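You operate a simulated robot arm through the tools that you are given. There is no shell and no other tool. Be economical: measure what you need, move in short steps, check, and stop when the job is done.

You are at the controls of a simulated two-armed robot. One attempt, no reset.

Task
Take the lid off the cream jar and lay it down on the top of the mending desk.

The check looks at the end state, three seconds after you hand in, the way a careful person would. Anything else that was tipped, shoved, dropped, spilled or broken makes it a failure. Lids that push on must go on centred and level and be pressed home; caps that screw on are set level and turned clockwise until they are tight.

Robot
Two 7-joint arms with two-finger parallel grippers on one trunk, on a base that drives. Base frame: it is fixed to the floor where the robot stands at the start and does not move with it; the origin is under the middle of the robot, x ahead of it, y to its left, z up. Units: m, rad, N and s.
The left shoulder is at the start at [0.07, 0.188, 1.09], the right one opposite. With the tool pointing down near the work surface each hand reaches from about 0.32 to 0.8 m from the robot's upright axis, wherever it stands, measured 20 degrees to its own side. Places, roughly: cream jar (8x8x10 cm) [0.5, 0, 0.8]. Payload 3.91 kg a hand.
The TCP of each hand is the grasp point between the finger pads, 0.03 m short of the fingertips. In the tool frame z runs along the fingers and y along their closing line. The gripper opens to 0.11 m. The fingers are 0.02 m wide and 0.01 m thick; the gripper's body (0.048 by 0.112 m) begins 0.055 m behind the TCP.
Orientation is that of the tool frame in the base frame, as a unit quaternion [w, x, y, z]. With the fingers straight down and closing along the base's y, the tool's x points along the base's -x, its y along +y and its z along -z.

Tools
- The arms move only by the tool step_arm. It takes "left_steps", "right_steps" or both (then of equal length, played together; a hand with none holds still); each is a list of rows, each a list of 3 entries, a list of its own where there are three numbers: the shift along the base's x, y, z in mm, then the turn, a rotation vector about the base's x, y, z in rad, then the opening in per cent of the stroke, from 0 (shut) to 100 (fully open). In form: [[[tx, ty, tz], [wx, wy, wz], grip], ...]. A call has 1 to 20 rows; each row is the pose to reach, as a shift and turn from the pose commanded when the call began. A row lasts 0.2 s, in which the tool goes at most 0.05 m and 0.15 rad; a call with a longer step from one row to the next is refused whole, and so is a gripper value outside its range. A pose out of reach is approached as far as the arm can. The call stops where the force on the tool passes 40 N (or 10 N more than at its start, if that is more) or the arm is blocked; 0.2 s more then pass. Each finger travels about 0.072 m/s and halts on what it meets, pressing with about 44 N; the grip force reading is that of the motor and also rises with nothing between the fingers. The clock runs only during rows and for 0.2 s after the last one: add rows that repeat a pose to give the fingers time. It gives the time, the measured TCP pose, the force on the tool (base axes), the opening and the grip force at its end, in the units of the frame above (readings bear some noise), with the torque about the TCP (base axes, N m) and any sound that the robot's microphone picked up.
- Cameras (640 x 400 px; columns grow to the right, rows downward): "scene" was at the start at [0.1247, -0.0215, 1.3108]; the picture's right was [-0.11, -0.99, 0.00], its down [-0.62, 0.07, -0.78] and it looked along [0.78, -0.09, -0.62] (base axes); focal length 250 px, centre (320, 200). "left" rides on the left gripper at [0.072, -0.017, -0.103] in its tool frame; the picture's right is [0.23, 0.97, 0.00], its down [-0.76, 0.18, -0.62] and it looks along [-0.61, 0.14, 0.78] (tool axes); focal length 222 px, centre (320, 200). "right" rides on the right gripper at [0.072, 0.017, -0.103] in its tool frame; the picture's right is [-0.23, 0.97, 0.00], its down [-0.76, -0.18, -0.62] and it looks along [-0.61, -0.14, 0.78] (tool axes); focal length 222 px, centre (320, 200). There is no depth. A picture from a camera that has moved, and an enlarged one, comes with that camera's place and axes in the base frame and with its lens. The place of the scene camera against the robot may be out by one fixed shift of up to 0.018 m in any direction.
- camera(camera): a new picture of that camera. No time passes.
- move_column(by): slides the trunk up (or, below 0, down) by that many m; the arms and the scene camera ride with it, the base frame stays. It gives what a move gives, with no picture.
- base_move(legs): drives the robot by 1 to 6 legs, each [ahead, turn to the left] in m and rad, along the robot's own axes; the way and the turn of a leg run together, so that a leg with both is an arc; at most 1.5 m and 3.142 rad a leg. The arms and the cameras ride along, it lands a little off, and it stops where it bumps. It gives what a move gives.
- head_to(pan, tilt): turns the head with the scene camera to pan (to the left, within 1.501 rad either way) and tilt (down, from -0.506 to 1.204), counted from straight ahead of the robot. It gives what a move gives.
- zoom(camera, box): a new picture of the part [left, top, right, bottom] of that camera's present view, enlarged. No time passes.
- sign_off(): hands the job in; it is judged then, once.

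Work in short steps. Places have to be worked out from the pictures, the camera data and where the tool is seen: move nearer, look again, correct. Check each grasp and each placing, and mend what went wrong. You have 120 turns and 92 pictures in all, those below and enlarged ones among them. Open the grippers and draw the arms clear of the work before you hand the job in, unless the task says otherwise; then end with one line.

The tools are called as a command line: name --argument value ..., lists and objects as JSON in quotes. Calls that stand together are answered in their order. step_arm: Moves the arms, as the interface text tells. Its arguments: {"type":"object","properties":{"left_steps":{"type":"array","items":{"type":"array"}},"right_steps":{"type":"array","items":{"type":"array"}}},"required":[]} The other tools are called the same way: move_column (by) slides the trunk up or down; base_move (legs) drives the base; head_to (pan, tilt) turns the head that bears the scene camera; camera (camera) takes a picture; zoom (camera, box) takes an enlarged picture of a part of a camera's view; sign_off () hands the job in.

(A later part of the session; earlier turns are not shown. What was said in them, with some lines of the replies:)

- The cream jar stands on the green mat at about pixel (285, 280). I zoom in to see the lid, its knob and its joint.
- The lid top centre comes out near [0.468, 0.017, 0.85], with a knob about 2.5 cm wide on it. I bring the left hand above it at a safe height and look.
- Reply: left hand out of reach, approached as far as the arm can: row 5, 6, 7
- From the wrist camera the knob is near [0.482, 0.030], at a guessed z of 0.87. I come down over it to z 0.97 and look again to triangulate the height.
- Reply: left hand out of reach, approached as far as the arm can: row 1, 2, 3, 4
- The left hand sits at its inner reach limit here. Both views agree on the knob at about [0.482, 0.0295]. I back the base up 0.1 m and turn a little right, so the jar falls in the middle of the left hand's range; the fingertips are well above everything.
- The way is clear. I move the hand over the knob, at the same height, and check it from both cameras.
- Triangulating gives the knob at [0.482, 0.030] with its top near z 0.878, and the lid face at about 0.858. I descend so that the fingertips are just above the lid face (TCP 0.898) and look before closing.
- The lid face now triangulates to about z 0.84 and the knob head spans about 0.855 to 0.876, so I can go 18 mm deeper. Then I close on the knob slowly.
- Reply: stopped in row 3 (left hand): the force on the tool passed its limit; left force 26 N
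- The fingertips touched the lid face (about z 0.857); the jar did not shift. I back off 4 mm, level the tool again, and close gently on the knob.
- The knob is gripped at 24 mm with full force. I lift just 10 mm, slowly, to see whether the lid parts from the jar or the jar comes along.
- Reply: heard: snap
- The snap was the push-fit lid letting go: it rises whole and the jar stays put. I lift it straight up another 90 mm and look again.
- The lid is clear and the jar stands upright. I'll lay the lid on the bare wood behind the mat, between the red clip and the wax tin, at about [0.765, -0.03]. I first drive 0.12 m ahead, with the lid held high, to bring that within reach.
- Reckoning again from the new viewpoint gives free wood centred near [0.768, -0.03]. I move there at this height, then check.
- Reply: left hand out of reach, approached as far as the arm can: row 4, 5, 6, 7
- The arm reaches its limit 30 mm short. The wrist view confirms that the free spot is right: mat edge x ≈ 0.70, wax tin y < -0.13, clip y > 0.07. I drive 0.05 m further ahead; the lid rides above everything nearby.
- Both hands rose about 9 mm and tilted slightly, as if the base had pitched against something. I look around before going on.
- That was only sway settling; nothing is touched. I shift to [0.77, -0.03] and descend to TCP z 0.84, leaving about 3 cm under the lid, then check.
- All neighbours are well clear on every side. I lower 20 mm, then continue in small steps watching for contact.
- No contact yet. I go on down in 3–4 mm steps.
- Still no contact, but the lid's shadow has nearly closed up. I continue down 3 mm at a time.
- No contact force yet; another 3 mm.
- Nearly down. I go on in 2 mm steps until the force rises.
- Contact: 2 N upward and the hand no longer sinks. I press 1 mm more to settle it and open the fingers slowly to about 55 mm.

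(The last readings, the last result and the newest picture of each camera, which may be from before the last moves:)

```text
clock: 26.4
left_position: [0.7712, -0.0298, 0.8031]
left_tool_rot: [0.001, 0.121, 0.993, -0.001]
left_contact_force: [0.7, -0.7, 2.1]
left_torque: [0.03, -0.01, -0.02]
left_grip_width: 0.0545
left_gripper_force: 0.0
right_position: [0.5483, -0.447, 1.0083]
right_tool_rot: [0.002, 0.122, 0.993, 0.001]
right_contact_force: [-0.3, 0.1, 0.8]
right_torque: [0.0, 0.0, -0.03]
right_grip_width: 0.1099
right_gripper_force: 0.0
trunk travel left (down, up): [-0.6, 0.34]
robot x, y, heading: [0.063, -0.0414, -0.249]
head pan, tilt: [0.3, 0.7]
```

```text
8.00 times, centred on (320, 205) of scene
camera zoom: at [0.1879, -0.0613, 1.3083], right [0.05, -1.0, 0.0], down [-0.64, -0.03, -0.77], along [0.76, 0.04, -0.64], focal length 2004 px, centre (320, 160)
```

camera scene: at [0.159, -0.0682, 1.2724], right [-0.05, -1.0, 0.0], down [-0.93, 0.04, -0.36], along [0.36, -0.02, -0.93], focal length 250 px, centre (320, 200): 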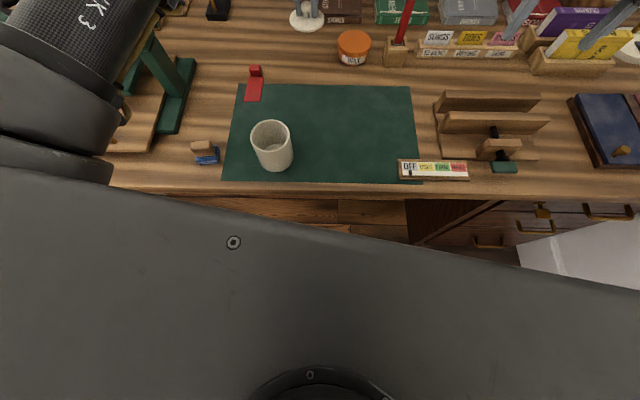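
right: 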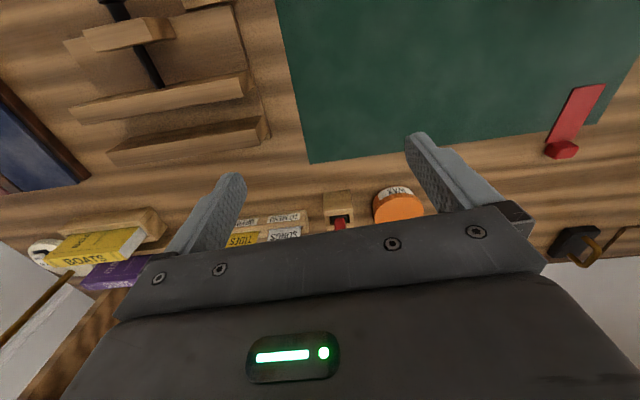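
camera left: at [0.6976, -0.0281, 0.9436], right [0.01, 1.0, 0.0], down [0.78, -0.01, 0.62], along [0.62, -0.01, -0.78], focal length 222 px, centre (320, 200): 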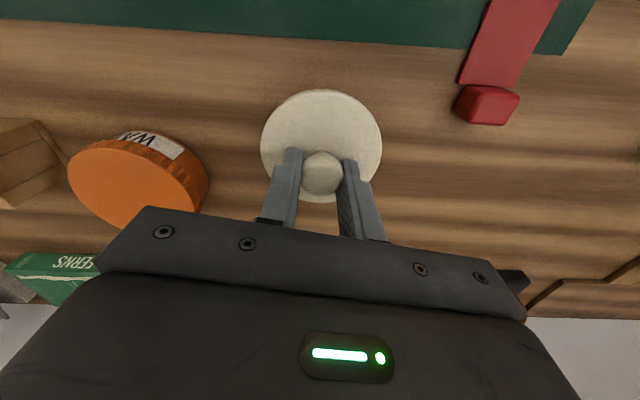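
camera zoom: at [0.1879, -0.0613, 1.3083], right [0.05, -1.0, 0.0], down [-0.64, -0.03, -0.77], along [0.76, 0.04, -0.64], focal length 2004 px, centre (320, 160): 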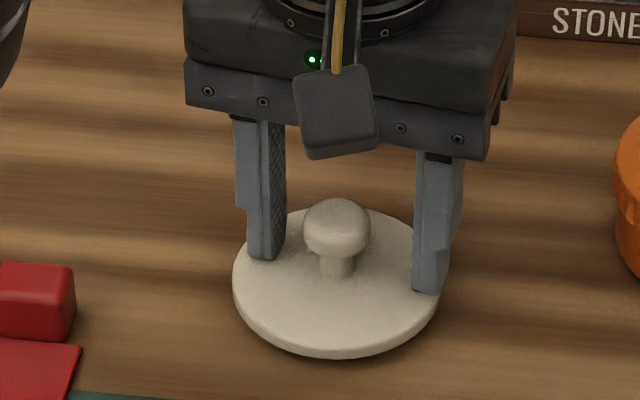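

The lid lies flat and the fingers are free of the knob. I raise the hand straight up, then draw it back, staying high over the jar.

step_arm --left_steps '[[[0, 0, 15], [0, 0, 0], 50], [[0, 0, 40], [0, 0, 0], 50], [[0, 0, 75], [0, 0, 0], 50], [[0, 0, 110], [0, 0, 0], 60], [[-20, 5, 150], [0, 0, 0], 70], [[-55, 30, 170], [0, 0, 0], 80], [[-90, 60, 185], [0, 0, 0], 90], [[-120, 90, 200], [0, 0, 0], 100], [[-140, 120, 200], [0, 0, 0], 100], [[-140, 120, 200], [0, 0, 0], 100]]'

camera --camera "scene"

zoom --camera "scene" --box '[280, 170, 376, 230]'

```text
clock: 28.6
left_position: [0.6306, 0.0891, 1.004]
left_tool_rot: [0.0, 0.121, 0.993, 0.0]
left_contact_force: [0.5, -0.2, 0.5]
left_torque: [0.03, -0.02, 0.01]
left_grip_width: 0.1099
left_gripper_force: 0.1
right_position: [0.5487, -0.4478, 1.0089]
right_tool_rot: [0.002, 0.122, 0.993, 0.0]
right_contact_force: [0.2, -0.3, 0.4]
right_torque: [0.02, -0.02, -0.03]
right_grip_width: 0.11
right_gripper_force: 0.1
trunk travel left (down, up): [-0.6, 0.34]
robot x, y, heading: [0.0637, -0.0443, -0.249]
head pan, tilt: [0.3, 0.7]
```

```text
59 pictures are left
camera scene: at [0.1884, -0.0625, 1.3083], right [0.05, -1.0, 0.0], down [-0.64, -0.03, -0.76], along [0.76, 0.04, -0.64], focal length 250 px, centre (320, 200)
```

scene: 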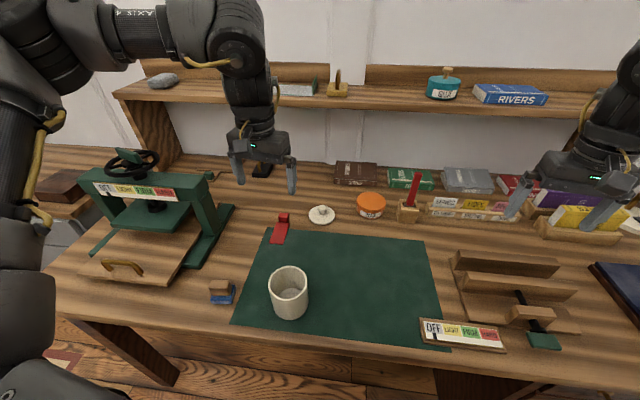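

```text
6.67 times, centred on (328, 200) of scene
camera zoom: at [0.1884, -0.0625, 1.3083], right [0.05, -1.0, 0.0], down [-0.64, -0.03, -0.76], along [0.76, 0.04, -0.64], focal length 1670 px, centre (267, 200)
```

zoom: 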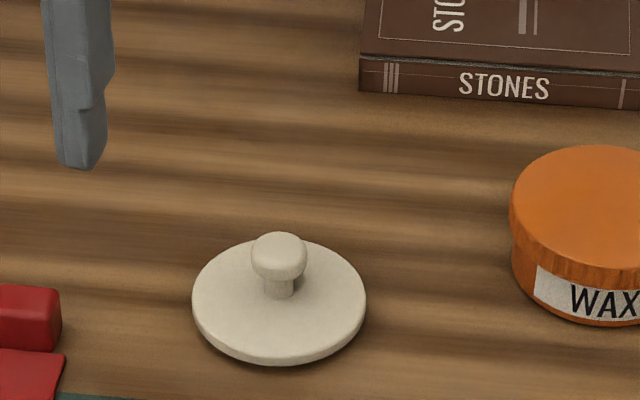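

The lid lies flat on the bare wood, the jar stands upright on the mat, and nothing else has moved. Both hands are open and clear, so I hand in.

sign_off

```text
The job is handed in.
```

The cream jar's lid is off and lies flat on the bare wood of the mending desk behind the mat; the jar stands upright on the mat and, as far as the pictures show, nothing else moved.
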